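You operate a simulated robot arm through the tools that you are given. There is no shell and no other tool. Be economical: measure what you need, move in short steps, check, and stop when the job is done.

Carry out the task below with a simulated robot arm. There is one attempt and no reset: what you move stays moved.

Task
Switch the switch on the mirror stand on.

It is judged by the outcome, as a careful person would: the job done as asked, and still so three seconds after it is handed in. It fails if anything else is knocked over, pushed out of place, dropped, spilled or broken.

Robot
A 7-joint arm with a two-finger parallel gripper, fixed in place. Base frame: the origin is at the foot of the arm, x ahead of it, y to its left, z up. Lengths are in mm, angles in rad, forces in N, time in s.
Its first joint turns from -2.897 to 2.897 rad. Payload 4.4 kg.
The TCP is the grasp point between the finger pads, 23 mm short of the fingertips. In the tool frame z runs along the fingers and y along their closing line. Largest opening 94 mm; finger width 38, thickness 10; the body of the gripper, 54 by 96 mm, starts 39 mm behind the TCP.
Orientation is that of the tool frame in the base frame, as [roll, pitch, yaw] about the fixed x, y, z axes, in that order (R = Rz(yaw) Ry(pitch) Rx(roll)). With the fingers straight down and closing along the base's y, the tool's x points along the base's -x, its y along +y and its z along -z.

Tools
- The arm moves only by the tool step_arm. Its argument "series" is a list of rows, each an object (a shift or turn left out is 0, a gripper value left out holds the last) with "travel": the shift along the tool's x, y, z in mm, a list of three; "dr": the turn, a rotation vector about the tool's x, y, z in rad, a list of three; "gripper": the opening, from 0 (shut) to 1 (fully open). In form: [{"travel": [dx, dy, dz], "dr": [wx, wy, wz], "gripper": gripper}, ...]. A call has 1 to 8 rows; each row is the pose to reach, as a shift and turn from the pose commanded when the call began, along the tool's axes at that moment. Each row takes 0.2 s and may step no farther than 50 mm and 0.15 rad from the row before; otherwise, or with a gripper value out of range, the whole call is refused. Where a pose cannot be reached the arm comes as near as it can. A force on the tool above 40 N (or 10 N above the force at the start of the call, whichever is more), or a blocked arm, ends the call early, and 0.2 s more pass. Each finger travels about 72 mm/s and halts on what it meets, pressing with about 21 N; the grip force reading is that of the motor and also rises with nothing between the fingers. The clock runs only during rows and for 0.2 s after the last one: add rows that repeat a pose to give the fingers time. It gives the time, the measured TCP pose, the force on the tool (base axes), the opening and the grip force at its end, in the units of the frame above (readings bear some noise), and new pictures: "views" is both (left out), scene, wrist or none.
- Cameras (640 x 400 px; columns grow to the right, rows downward): "scene" is fixed at [51.1, -652.7, 1367]; the picture's right is [0.64, -0.77, 0.00], its down [-0.25, -0.21, -0.95] and it looks along [0.73, 0.61, -0.32] (base axes); focal length 323 px, centre (320, 200). "wrist" rides on the gripper at [86, 16, -74] in the tool frame; the picture's right is [-0.18, 0.98, 0.00], its down [-0.58, -0.11, -0.81] and it looks along [-0.79, -0.15, 0.59] (tool axes); focal length 243 px, centre (320, 200). There is no depth. A picture from a camera that has moved, and an enlarged one, comes with that camera's place and axes in the base frame and with its lens.
- inspect(camera, box): a new picture of the part [left, top, right, bottom] of that camera's present view, enlarged. No time passes.
- close_job(): hands the job in; it is judged then, once.

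Work in short steps. Places have to be worked out from the pictures, the camera data and where the tool is seen: move nearer, look again, correct. Check each grasp and each placing, and mend what went wrong. You have 90 turns and 170 pictures in all, those below and enlarged ones among them. Open the gripper and draw the arm clear of the work before you hand the job in, unless the task says otherwise; then end with one line.

The tools are called after ">>>" as a command line: name --argument value ..., lists and objects as JSON in quotes. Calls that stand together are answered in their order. step_arm: Moves the arm, as the interface text tells. Its arguments: {"type":"object","properties":{"series":{"type":"array"},"views":{"type":"string","enum":["both","scene","wrist","none"]}},"required":["series"]} The other tools are called the same way: inspect (camera, box) takes an enlarged picture of a part of a camera's view; close_job () hands the job in.

At the start:

```text
time_s: 0.0
tcp_pos: [805.6, -191.2, 1078.1]
ee_rot: [3.142, 0.001, -3.141]
wrist_force: [0.7, -0.1, -0.7]
finger_gap: 94.2
gripper_force: 0.0
```

scene: 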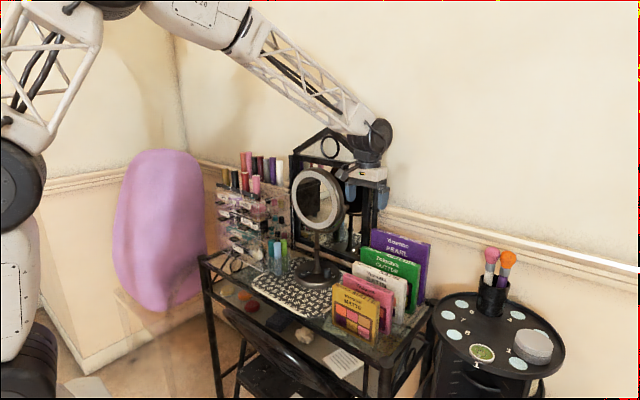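
wrist: 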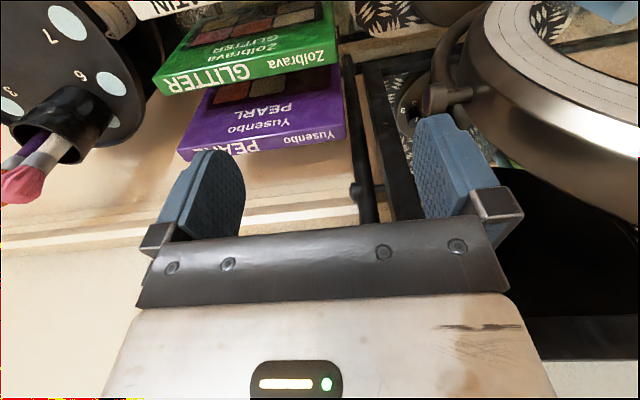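

I'll look closely at the mirror stand in both pictures to find the switch.

>>> inspect --camera "scene" --box '[260, 150, 400, 300]'

>>> inspect --camera "wrist" --box '[340, 0, 640, 200]'

```text
2.67 times, centred on (330, 225) of scene
camera zoom: at [51.1, -652.7, 1367.0], right [0.64, -0.77, 0.0], down [-0.25, -0.21, -0.95], along [0.73, 0.61, -0.32], focal length 860 px, centre (293, 133)
```

zoom: 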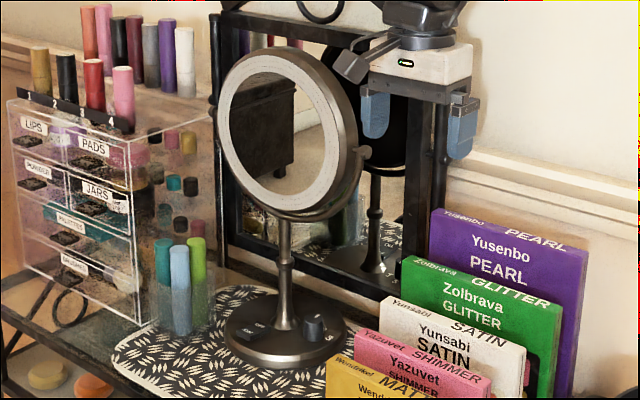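

```text
2.00 times, centred on (490, 100) of wrist
camera zoom: at [720.1, -174.8, 1152.8], right [0.18, 0.98, 0.0], down [0.58, -0.11, 0.81], along [0.79, -0.15, -0.59], focal length 485 px, centre (-20, 400)
```

zoom: 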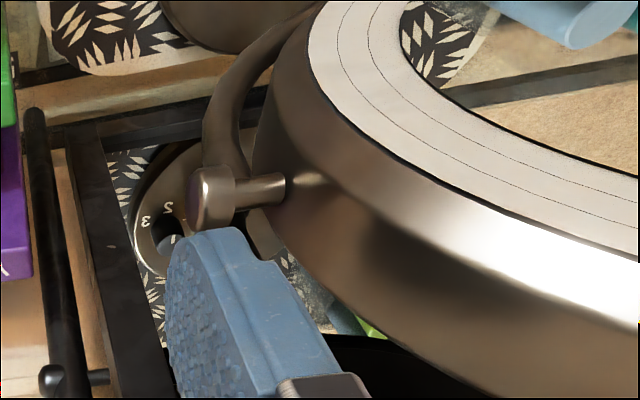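

The stand's foot holds a rocker (ON/OFF text) and a dial knob. I zoom in further on the foot.

>>> inspect --camera "scene" --box '[300, 252, 348, 288]'

```text
11.11 times, centred on (324, 270) of scene
camera zoom: at [51.1, -652.7, 1367.0], right [0.64, -0.77, 0.0], down [-0.25, -0.21, -0.95], along [0.73, 0.61, -0.32], focal length 3584 px, centre (276, -578)
```

zoom: 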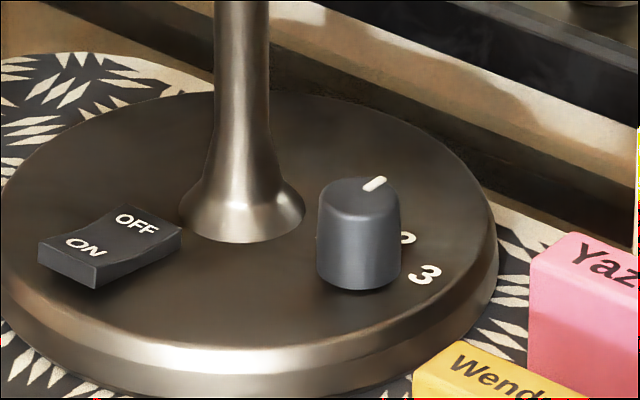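

The rocker on the foot has its raised ON end toward the robot, at about (708,-31,812), and a mirror head hangs above and behind it. I'll back off sideways from the mirror, then toward the base, and shut the gripper.

>>> step_arm --series '[{"travel": [0, -40, 0], "gripper": 0}, {"travel": [20, -70, 0]}, {"travel": [65, -70, 0]}, {"travel": [110, -70, 0]}, {"travel": [155, -70, 0]}, {"travel": [200, -70, 0]}, {"travel": [245, -70, 0]}, {"travel": [270, -70, 0]}]'

```text
time_s: 1.8
tcp_pos: [537.1, -260.2, 1078.7]
ee_rot: [3.141, 0.0, -3.141]
wrist_force: [-0.5, 0.0, -0.7]
finger_gap: 0.0
gripper_force: 20.9
camera wrist: at [450.4, -243.8, 1153.2], right [0.18, 0.98, 0.0], down [0.58, -0.11, 0.81], along [0.79, -0.15, -0.59], focal length 243 px, centre (320, 200)
```

scene: 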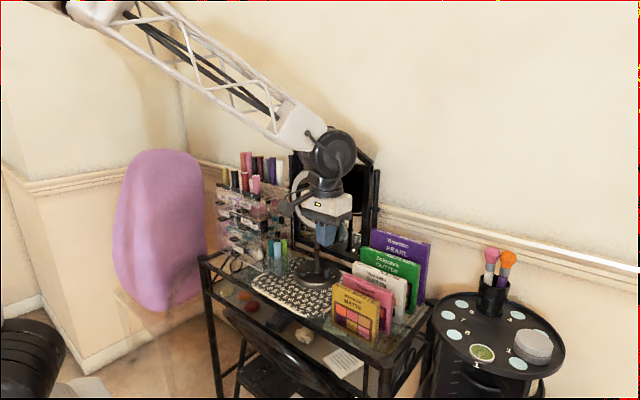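
wrist: 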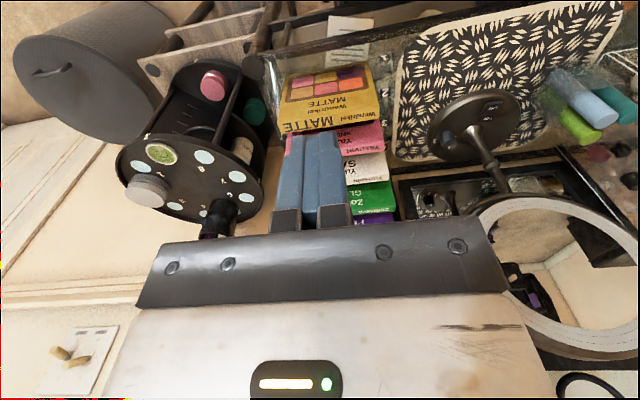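

The arm is clear. I'll triangulate the rocker with a wrist zoom.

>>> inspect --camera "wrist" --box '[420, 60, 580, 160]'

```text
4.00 times, centred on (500, 110) of wrist
camera zoom: at [450.4, -243.8, 1153.2], right [0.18, 0.98, 0.0], down [0.58, -0.11, 0.81], along [0.79, -0.15, -0.59], focal length 970 px, centre (-400, 560)
```

zoom: 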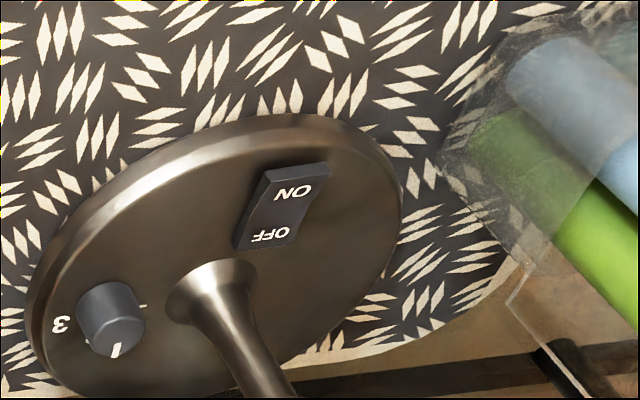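

Both views agree on the ON end near (724,-14,800). The tube jar sits close on its left, so I'll approach from the right: yaw the tool left by 0.5 rad here, then tilt it forward.

>>> step_arm --series '[{"dr": [0, 0, -0.125]}, {"dr": [0, 0, -0.25]}, {"dr": [0, 0, -0.375]}, {"dr": [0, 0, -0.5]}]' --views "none"

>>> step_arm --series '[{"dr": [0, -0.12, 0]}, {"dr": [0, -0.24, 0]}, {"dr": [0, -0.36, 0]}, {"dr": [0, -0.48, 0]}, {"dr": [0, -0.6, 0]}]'

```text
time_s: 2.8
tcp_pos: [536.0, -260.9, 1079.2]
ee_rot: [-3.141, 0.0, -2.64]
wrist_force: [-0.9, 0.3, 0.9]
finger_gap: 0.1
gripper_force: 20.6
```

```text
time_s: 4.0
tcp_pos: [535.6, -261.7, 1079.2]
ee_rot: [-3.14, 0.602, -2.639]
wrist_force: [0.1, 0.3, -0.5]
finger_gap: 0.0
gripper_force: 21.0
camera wrist: at [429.2, -301.3, 1091.1], right [-0.34, 0.94, 0.1], down [0.07, -0.08, 0.99], along [0.94, 0.34, -0.04], focal length 243 px, centre (320, 200)
```

scene: 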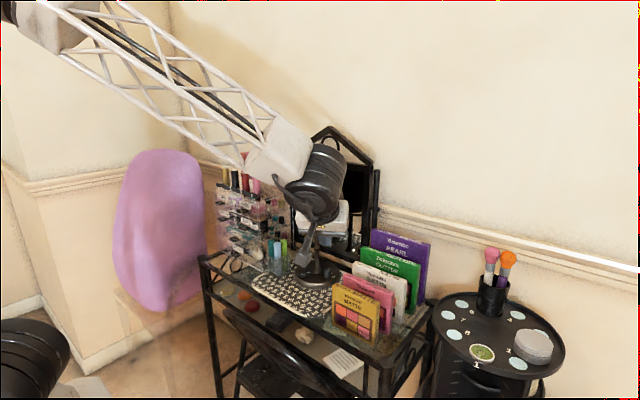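
wrist: 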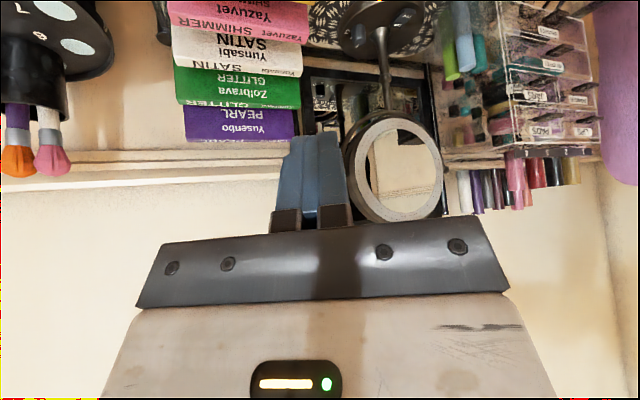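

Now I move in a straight line to a hover about 100 mm back along the finger axis from the ON end, at TCP ≈ (672,-41,909).

>>> step_arm --series '[{"travel": [-12.8, 18.3, 38.3]}, {"travel": [-25.7, 36.7, 76.6]}, {"travel": [-38.5, 55, 114.9]}, {"travel": [-51.4, 73.4, 153.1]}, {"travel": [-64.2, 91.7, 191.4]}, {"travel": [-77.1, 110, 229.7]}, {"travel": [-89.9, 128.4, 268]}, {"travel": [-89.9, 128.4, 268]}]'

```text
time_s: 5.8
tcp_pos: [673.2, -41.0, 908.1]
ee_rot: [3.141, 0.6, -2.643]
wrist_force: [0.0, 0.6, -0.2]
finger_gap: 0.2
gripper_force: 20.8
camera wrist: at [566.8, -80.0, 920.6], right [-0.34, 0.94, 0.1], down [0.07, -0.08, 0.99], along [0.94, 0.34, -0.04], focal length 243 px, centre (320, 200)
```

scene: 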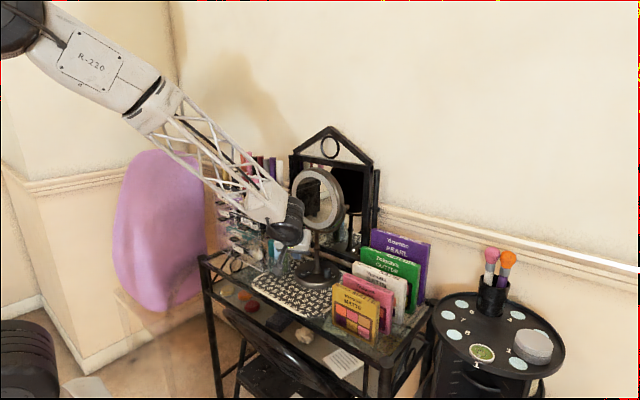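
wrist: 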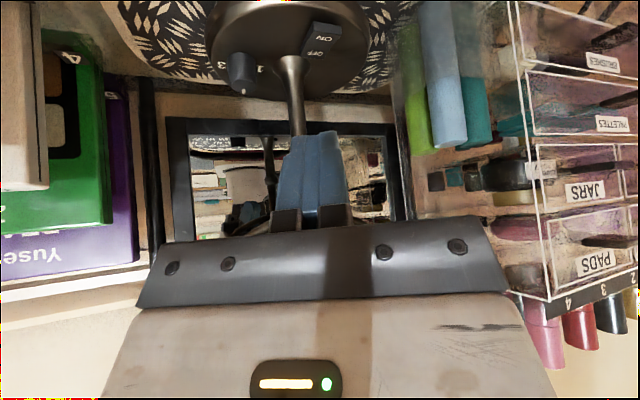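

I zoom on the foot from here to refine the rocker's place.

>>> inspect --camera "wrist" --box '[240, 0, 400, 100]'

>>> inspect --camera "scene" --box '[264, 210, 360, 290]'

```text
4.00 times, centred on (320, 50) of wrist
camera zoom: at [566.8, -80.0, 920.6], right [-0.34, 0.94, 0.1], down [0.07, -0.08, 0.99], along [0.94, 0.34, -0.04], focal length 970 px, centre (320, 800)
```

zoom: 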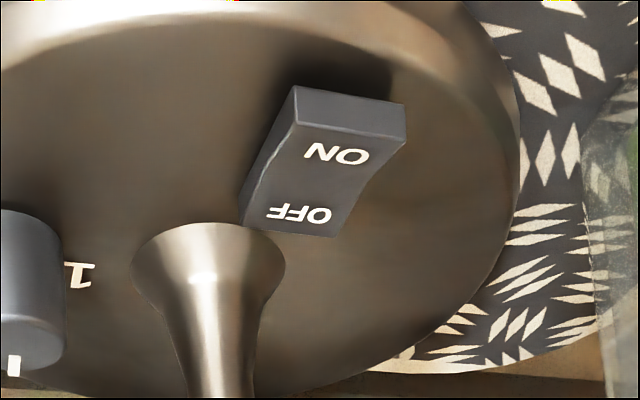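

```text
5.00 times, centred on (312, 250) of scene
camera zoom: at [51.1, -652.7, 1367.0], right [0.64, -0.77, 0.0], down [-0.25, -0.21, -0.95], along [0.73, 0.61, -0.32], focal length 1613 px, centre (360, -50)
```

zoom: 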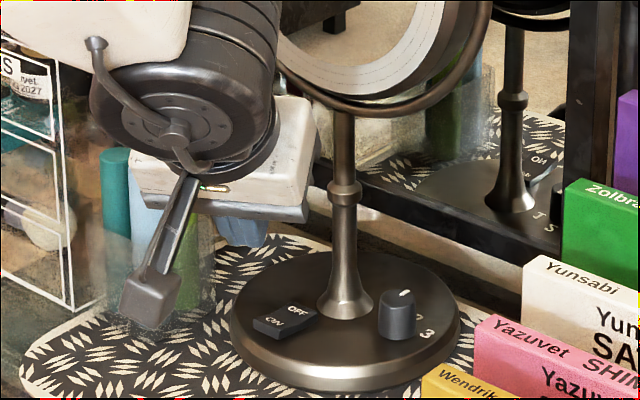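

The ON text is near (721,-12) with the raised end near x≈710. I move to about 20 mm above it, TCP (716,-13,850), and look.

>>> step_arm --series '[{"travel": [-3.1, 1.3, 25.6]}, {"travel": [-6.2, 2.7, 51.1]}, {"travel": [-9.3, 4, 76.7]}, {"travel": [-9.3, 4, 76.7]}]' --views "none"

>>> inspect --camera "scene" --box '[272, 235, 352, 285]'

>>> inspect --camera "wrist" --box '[200, 0, 440, 150]'

```text
time_s: 6.8
tcp_pos: [715.9, -11.6, 850.2]
ee_rot: [3.141, 0.6, -2.642]
wrist_force: [-0.1, 0.4, -0.1]
finger_gap: 0.2
gripper_force: 20.9
```

```text
8.00 times, centred on (312, 260) of scene
camera zoom: at [51.1, -652.7, 1367.0], right [0.64, -0.77, 0.0], down [-0.25, -0.21, -0.95], along [0.73, 0.61, -0.32], focal length 2581 px, centre (384, -280)
```

zoom: 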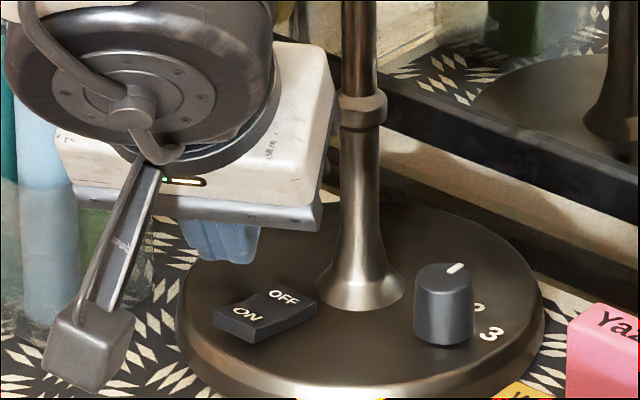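

```text
2.67 times, centred on (320, 75) of wrist
camera zoom: at [608.8, -52.5, 862.2], right [-0.34, 0.94, 0.1], down [0.07, -0.08, 0.99], along [0.94, 0.34, -0.04], focal length 647 px, centre (320, 533)
```

zoom: 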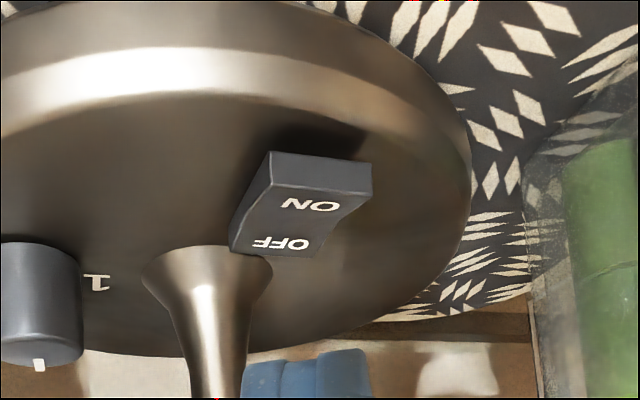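

The tip hovers over the ON end region, with the two views disagreeing by a few mm in y. I go down 12 mm vertically and compare again at close range.

>>> step_arm --series '[{"travel": [3.4, 0, 5]}, {"travel": [6.8, 0, 9.9]}, {"travel": [6.8, 0, 9.9]}]' --views "none"

>>> inspect --camera "scene" --box '[288, 250, 336, 280]'

>>> inspect --camera "wrist" --box '[240, 40, 400, 140]'

```text
time_s: 7.6
tcp_pos: [716.0, -12.2, 837.2]
ee_rot: [3.142, 0.6, -2.64]
wrist_force: [0.7, -0.4, -0.1]
finger_gap: 0.0
gripper_force: 21.1
```

```text
13.33 times, centred on (312, 265) of scene
camera zoom: at [51.1, -652.7, 1367.0], right [0.64, -0.77, 0.0], down [-0.25, -0.21, -0.95], along [0.73, 0.61, -0.32], focal length 4301 px, centre (427, -667)
```

zoom: 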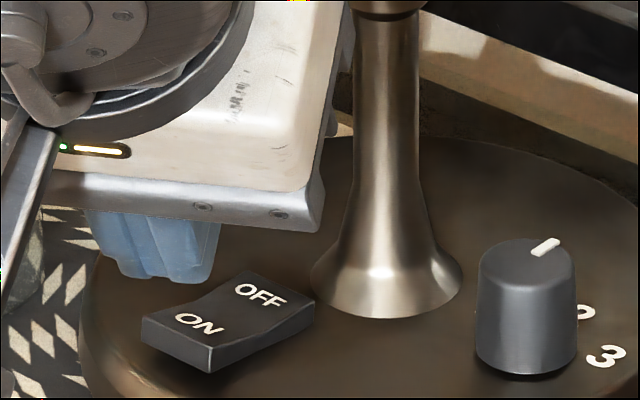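

```text
4.00 times, centred on (320, 90) of wrist
camera zoom: at [608.7, -52.5, 850.3], right [-0.34, 0.94, 0.1], down [0.07, -0.08, 0.99], along [0.94, 0.34, -0.04], focal length 970 px, centre (320, 640)
```

zoom: 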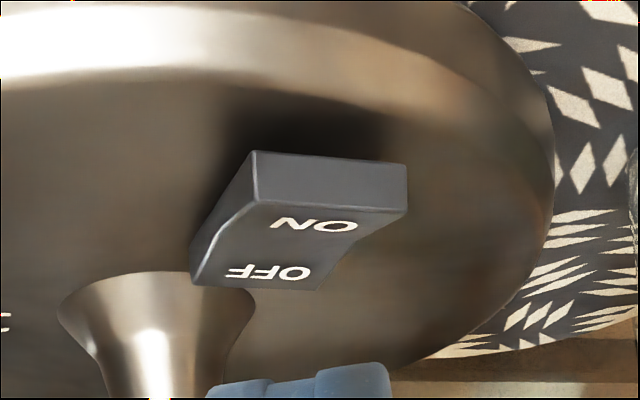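

Triangulating the two wrist heights, and rechecking the earlier rays, puts everything lower and farther: the ON text is near (745,2,780) and its raised end near x≈737. I move to TCP (742,2,818), with the tip about 10 mm above it.

>>> step_arm --series '[{"travel": [-6.7, 0, 16.2]}, {"travel": [-13.5, 0, 32.4]}, {"travel": [-13.5, 0, 32.4]}]' --views "none"

>>> inspect --camera "scene" --box '[288, 250, 336, 280]'

>>> inspect --camera "wrist" --box '[240, 40, 400, 140]'

```text
time_s: 8.4
tcp_pos: [742.2, 1.8, 818.8]
ee_rot: [-3.142, 0.601, -2.642]
wrist_force: [0.5, -0.9, 0.3]
finger_gap: 0.0
gripper_force: 21.0
```

```text
13.33 times, centred on (312, 265) of scene
camera zoom: at [51.1, -652.7, 1367.0], right [0.64, -0.77, 0.0], down [-0.25, -0.21, -0.95], along [0.73, 0.61, -0.32], focal length 4301 px, centre (427, -667)
```

zoom: 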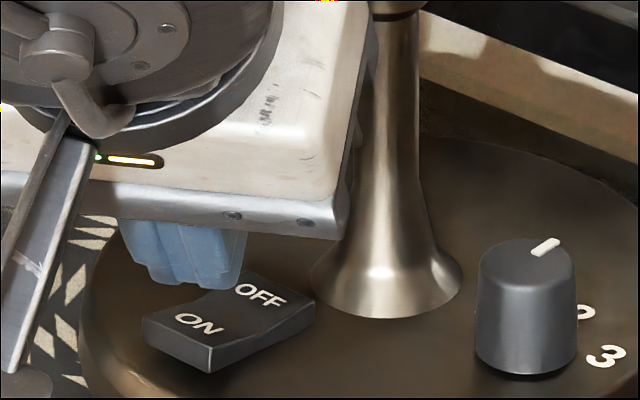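

```text
4.00 times, centred on (320, 90) of wrist
camera zoom: at [634.1, -38.1, 831.2], right [-0.34, 0.94, 0.1], down [0.07, -0.08, 0.99], along [0.94, 0.34, -0.04], focal length 970 px, centre (320, 640)
```

zoom: 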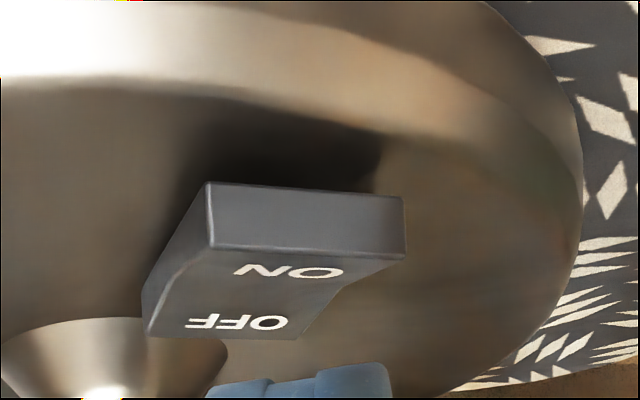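

Now it is consistent: the tip is about 10 mm above the ON half. I press straight down in small rows, watching the force.

>>> step_arm --series '[{"travel": [2.3, 0, 3.3]}, {"travel": [4.5, 0, 6.6]}, {"travel": [6.2, 0, 9.1]}, {"travel": [7.4, 0, 10.7]}, {"travel": [8.5, 0, 12.4]}]' --views "none"

>>> inspect --camera "scene" --box '[288, 250, 336, 280]'

```text
time_s: 9.4
tcp_pos: [742.7, 1.0, 810.4]
ee_rot: [-3.141, 0.605, -2.64]
wrist_force: [-1.6, 0.9, 7.3]
finger_gap: 0.2
gripper_force: 20.7
stopped in row 4: the force on the tool passed its limit (the readings are from after the stop); the commanded pose is now the measured one
```

```text
13.33 times, centred on (312, 265) of scene
camera zoom: at [51.1, -652.7, 1367.0], right [0.64, -0.77, 0.0], down [-0.25, -0.21, -0.95], along [0.73, 0.61, -0.32], focal length 4301 px, centre (427, -667)
```

zoom: 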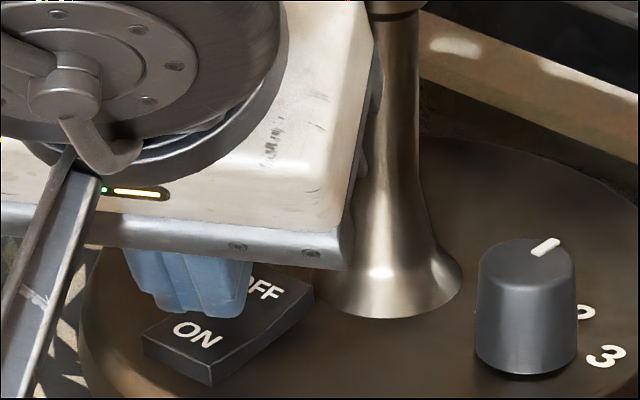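

The ON end has sunk visibly and the force limit tripped. I rise 25 mm to see whether the rocker latched.

>>> step_arm --series '[{"travel": [-7, 0, -10]}, {"travel": [-14, 0, -20.6]}, {"travel": [-14, 0, -20.6]}]' --views "none"

>>> inspect --camera "scene" --box '[288, 250, 336, 280]'

>>> inspect --camera "wrist" --box '[240, 40, 400, 140]'

```text
time_s: 10.2
tcp_pos: [742.4, 1.3, 836.3]
ee_rot: [-3.139, 0.603, -2.641]
wrist_force: [-0.6, 0.0, -0.2]
finger_gap: 0.2
gripper_force: 21.2
```

```text
13.33 times, centred on (312, 265) of scene
camera zoom: at [51.1, -652.7, 1367.0], right [0.64, -0.77, 0.0], down [-0.25, -0.21, -0.95], along [0.73, 0.61, -0.32], focal length 4301 px, centre (427, -667)
```

zoom: 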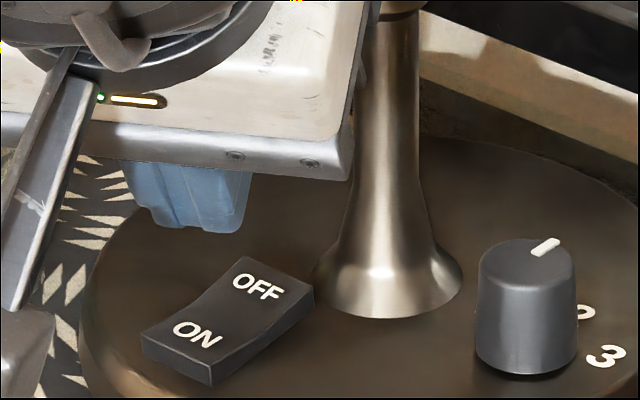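

```text
4.00 times, centred on (320, 90) of wrist
camera zoom: at [635.1, -38.7, 846.6], right [-0.34, 0.94, 0.1], down [0.07, -0.08, 0.99], along [0.94, 0.34, -0.04], focal length 970 px, centre (320, 640)
```

zoom: 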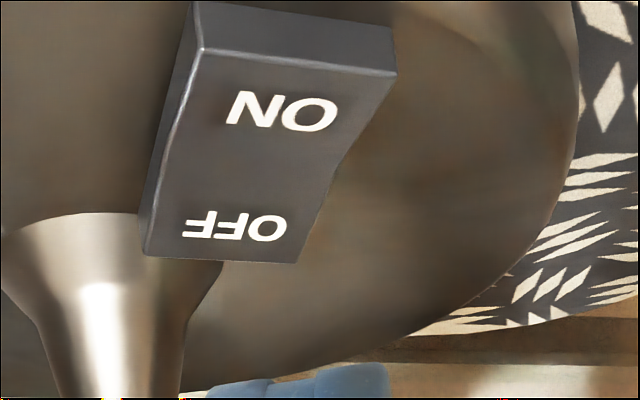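

The rocker stays over with ON down and OFF raised. To be sure it is fully home, I press once more nearer the ON edge and compare.

>>> step_arm --series '[{"travel": [10.3, 0, 10]}, {"travel": [16.5, 0, 17]}, {"travel": [18, 0, 19.3]}, {"travel": [18.7, 0, 20.2]}, {"travel": [19.3, 0, 21]}, {"travel": [19.8, 0, 21.8]}]' --views "none"

>>> inspect --camera "scene" --box '[288, 250, 336, 280]'

```text
time_s: 11.3
tcp_pos: [739.5, -1.3, 809.4]
ee_rot: [-3.138, 0.607, -2.642]
wrist_force: [-0.9, 0.2, 3.7]
finger_gap: 0.0
gripper_force: 21.0
stopped in row 5: the force on the tool passed its limit (the readings are from after the stop); the commanded pose is now the measured one
```

```text
13.33 times, centred on (312, 265) of scene
camera zoom: at [51.1, -652.7, 1367.0], right [0.64, -0.77, 0.0], down [-0.25, -0.21, -0.95], along [0.73, 0.61, -0.32], focal length 4301 px, centre (427, -667)
```

zoom: 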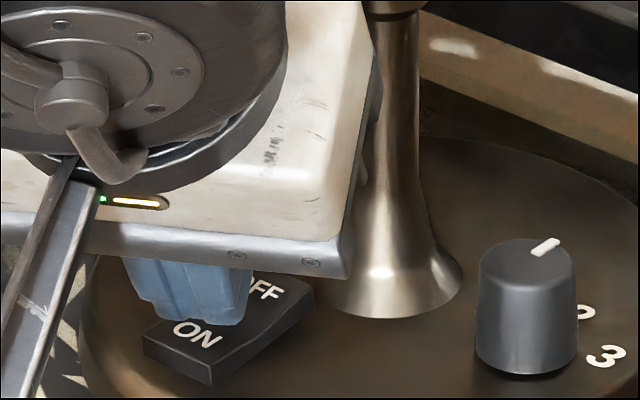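

The rocker did not move further, so it is hard against its stop in the ON position. I retract along the finger axis, opening the gripper once clear.

>>> step_arm --series '[{"travel": [-5, 0, -20]}, {"travel": [-5, 0, -60]}, {"travel": [-5, 0, -105]}, {"travel": [-5, 0, -150]}, {"travel": [0, -30, -190]}, {"travel": [10, -60, -225], "gripper": 1}, {"travel": [20, -90, -260]}, {"travel": [20, -90, -260]}]'

>>> inspect --camera "scene" --box '[272, 235, 352, 285]'

```text
refused: row 5 steps farther than a row can; nothing moved
```

```text
8.00 times, centred on (312, 260) of scene
camera zoom: at [51.1, -652.7, 1367.0], right [0.64, -0.77, 0.0], down [-0.25, -0.21, -0.95], along [0.73, 0.61, -0.32], focal length 2581 px, centre (384, -280)
```

zoom: 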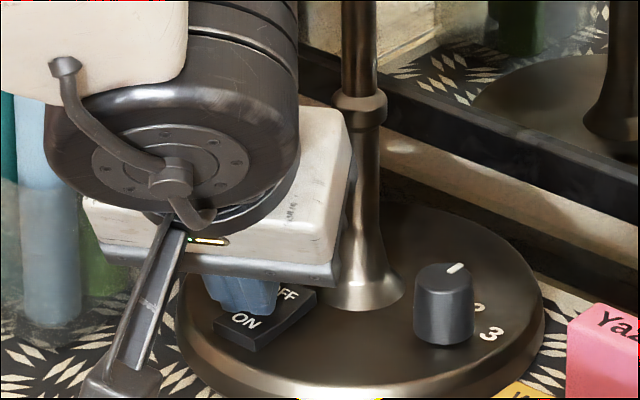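

One row was too long; I repeat the retreat with shorter steps.

>>> step_arm --series '[{"travel": [-5, 0, -20]}, {"travel": [-5, 0, -60]}, {"travel": [-5, 0, -105]}, {"travel": [-5, 0, -150]}, {"travel": [-5, -20, -190]}, {"travel": [-5, -40, -230], "gripper": 1}, {"travel": [-5, -60, -270]}, {"travel": [-5, -60, -270]}]'

>>> inspect --camera "scene" --box '[272, 235, 352, 285]'

```text
time_s: 13.1
tcp_pos: [635.7, -124.8, 1035.3]
ee_rot: [-3.138, 0.605, -2.64]
wrist_force: [1.1, 0.6, -0.6]
finger_gap: 94.0
gripper_force: 0.1
camera wrist: at [528.6, -164.5, 1047.0], right [-0.34, 0.94, 0.1], down [0.07, -0.08, 0.99], along [0.94, 0.34, -0.03], focal length 243 px, centre (320, 200)
```

scene: 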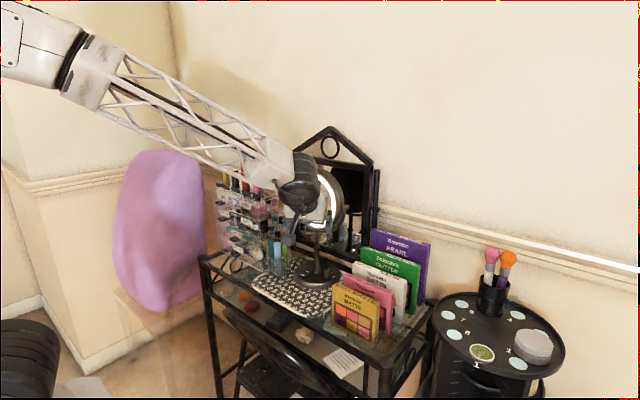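
wrist: 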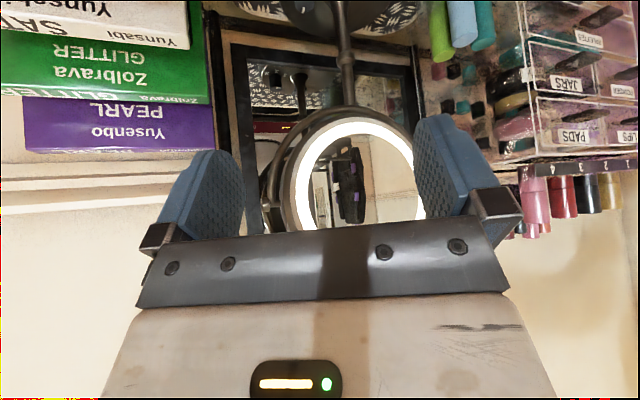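

```text
8.00 times, centred on (312, 260) of scene
camera zoom: at [51.1, -652.7, 1367.0], right [0.64, -0.77, 0.0], down [-0.25, -0.21, -0.95], along [0.73, 0.61, -0.32], focal length 2581 px, centre (384, -280)
```

zoom: 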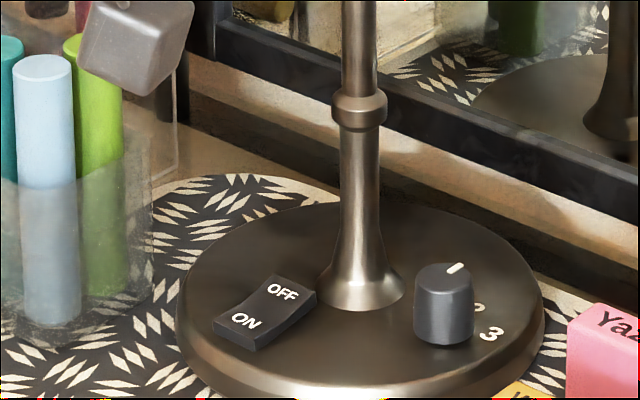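

The ring light on the mirror is now lit, the rocker is down on ON, and nothing else has moved. The arm is clear and the gripper open, so I hand in.

>>> close_job

```text
The job is handed in.
```

The mirror stand's switch is on: the rocker is fully down on ON and the mirror's ring light is lit. Nothing else moved, and the arm is drawn clear with the gripper open.
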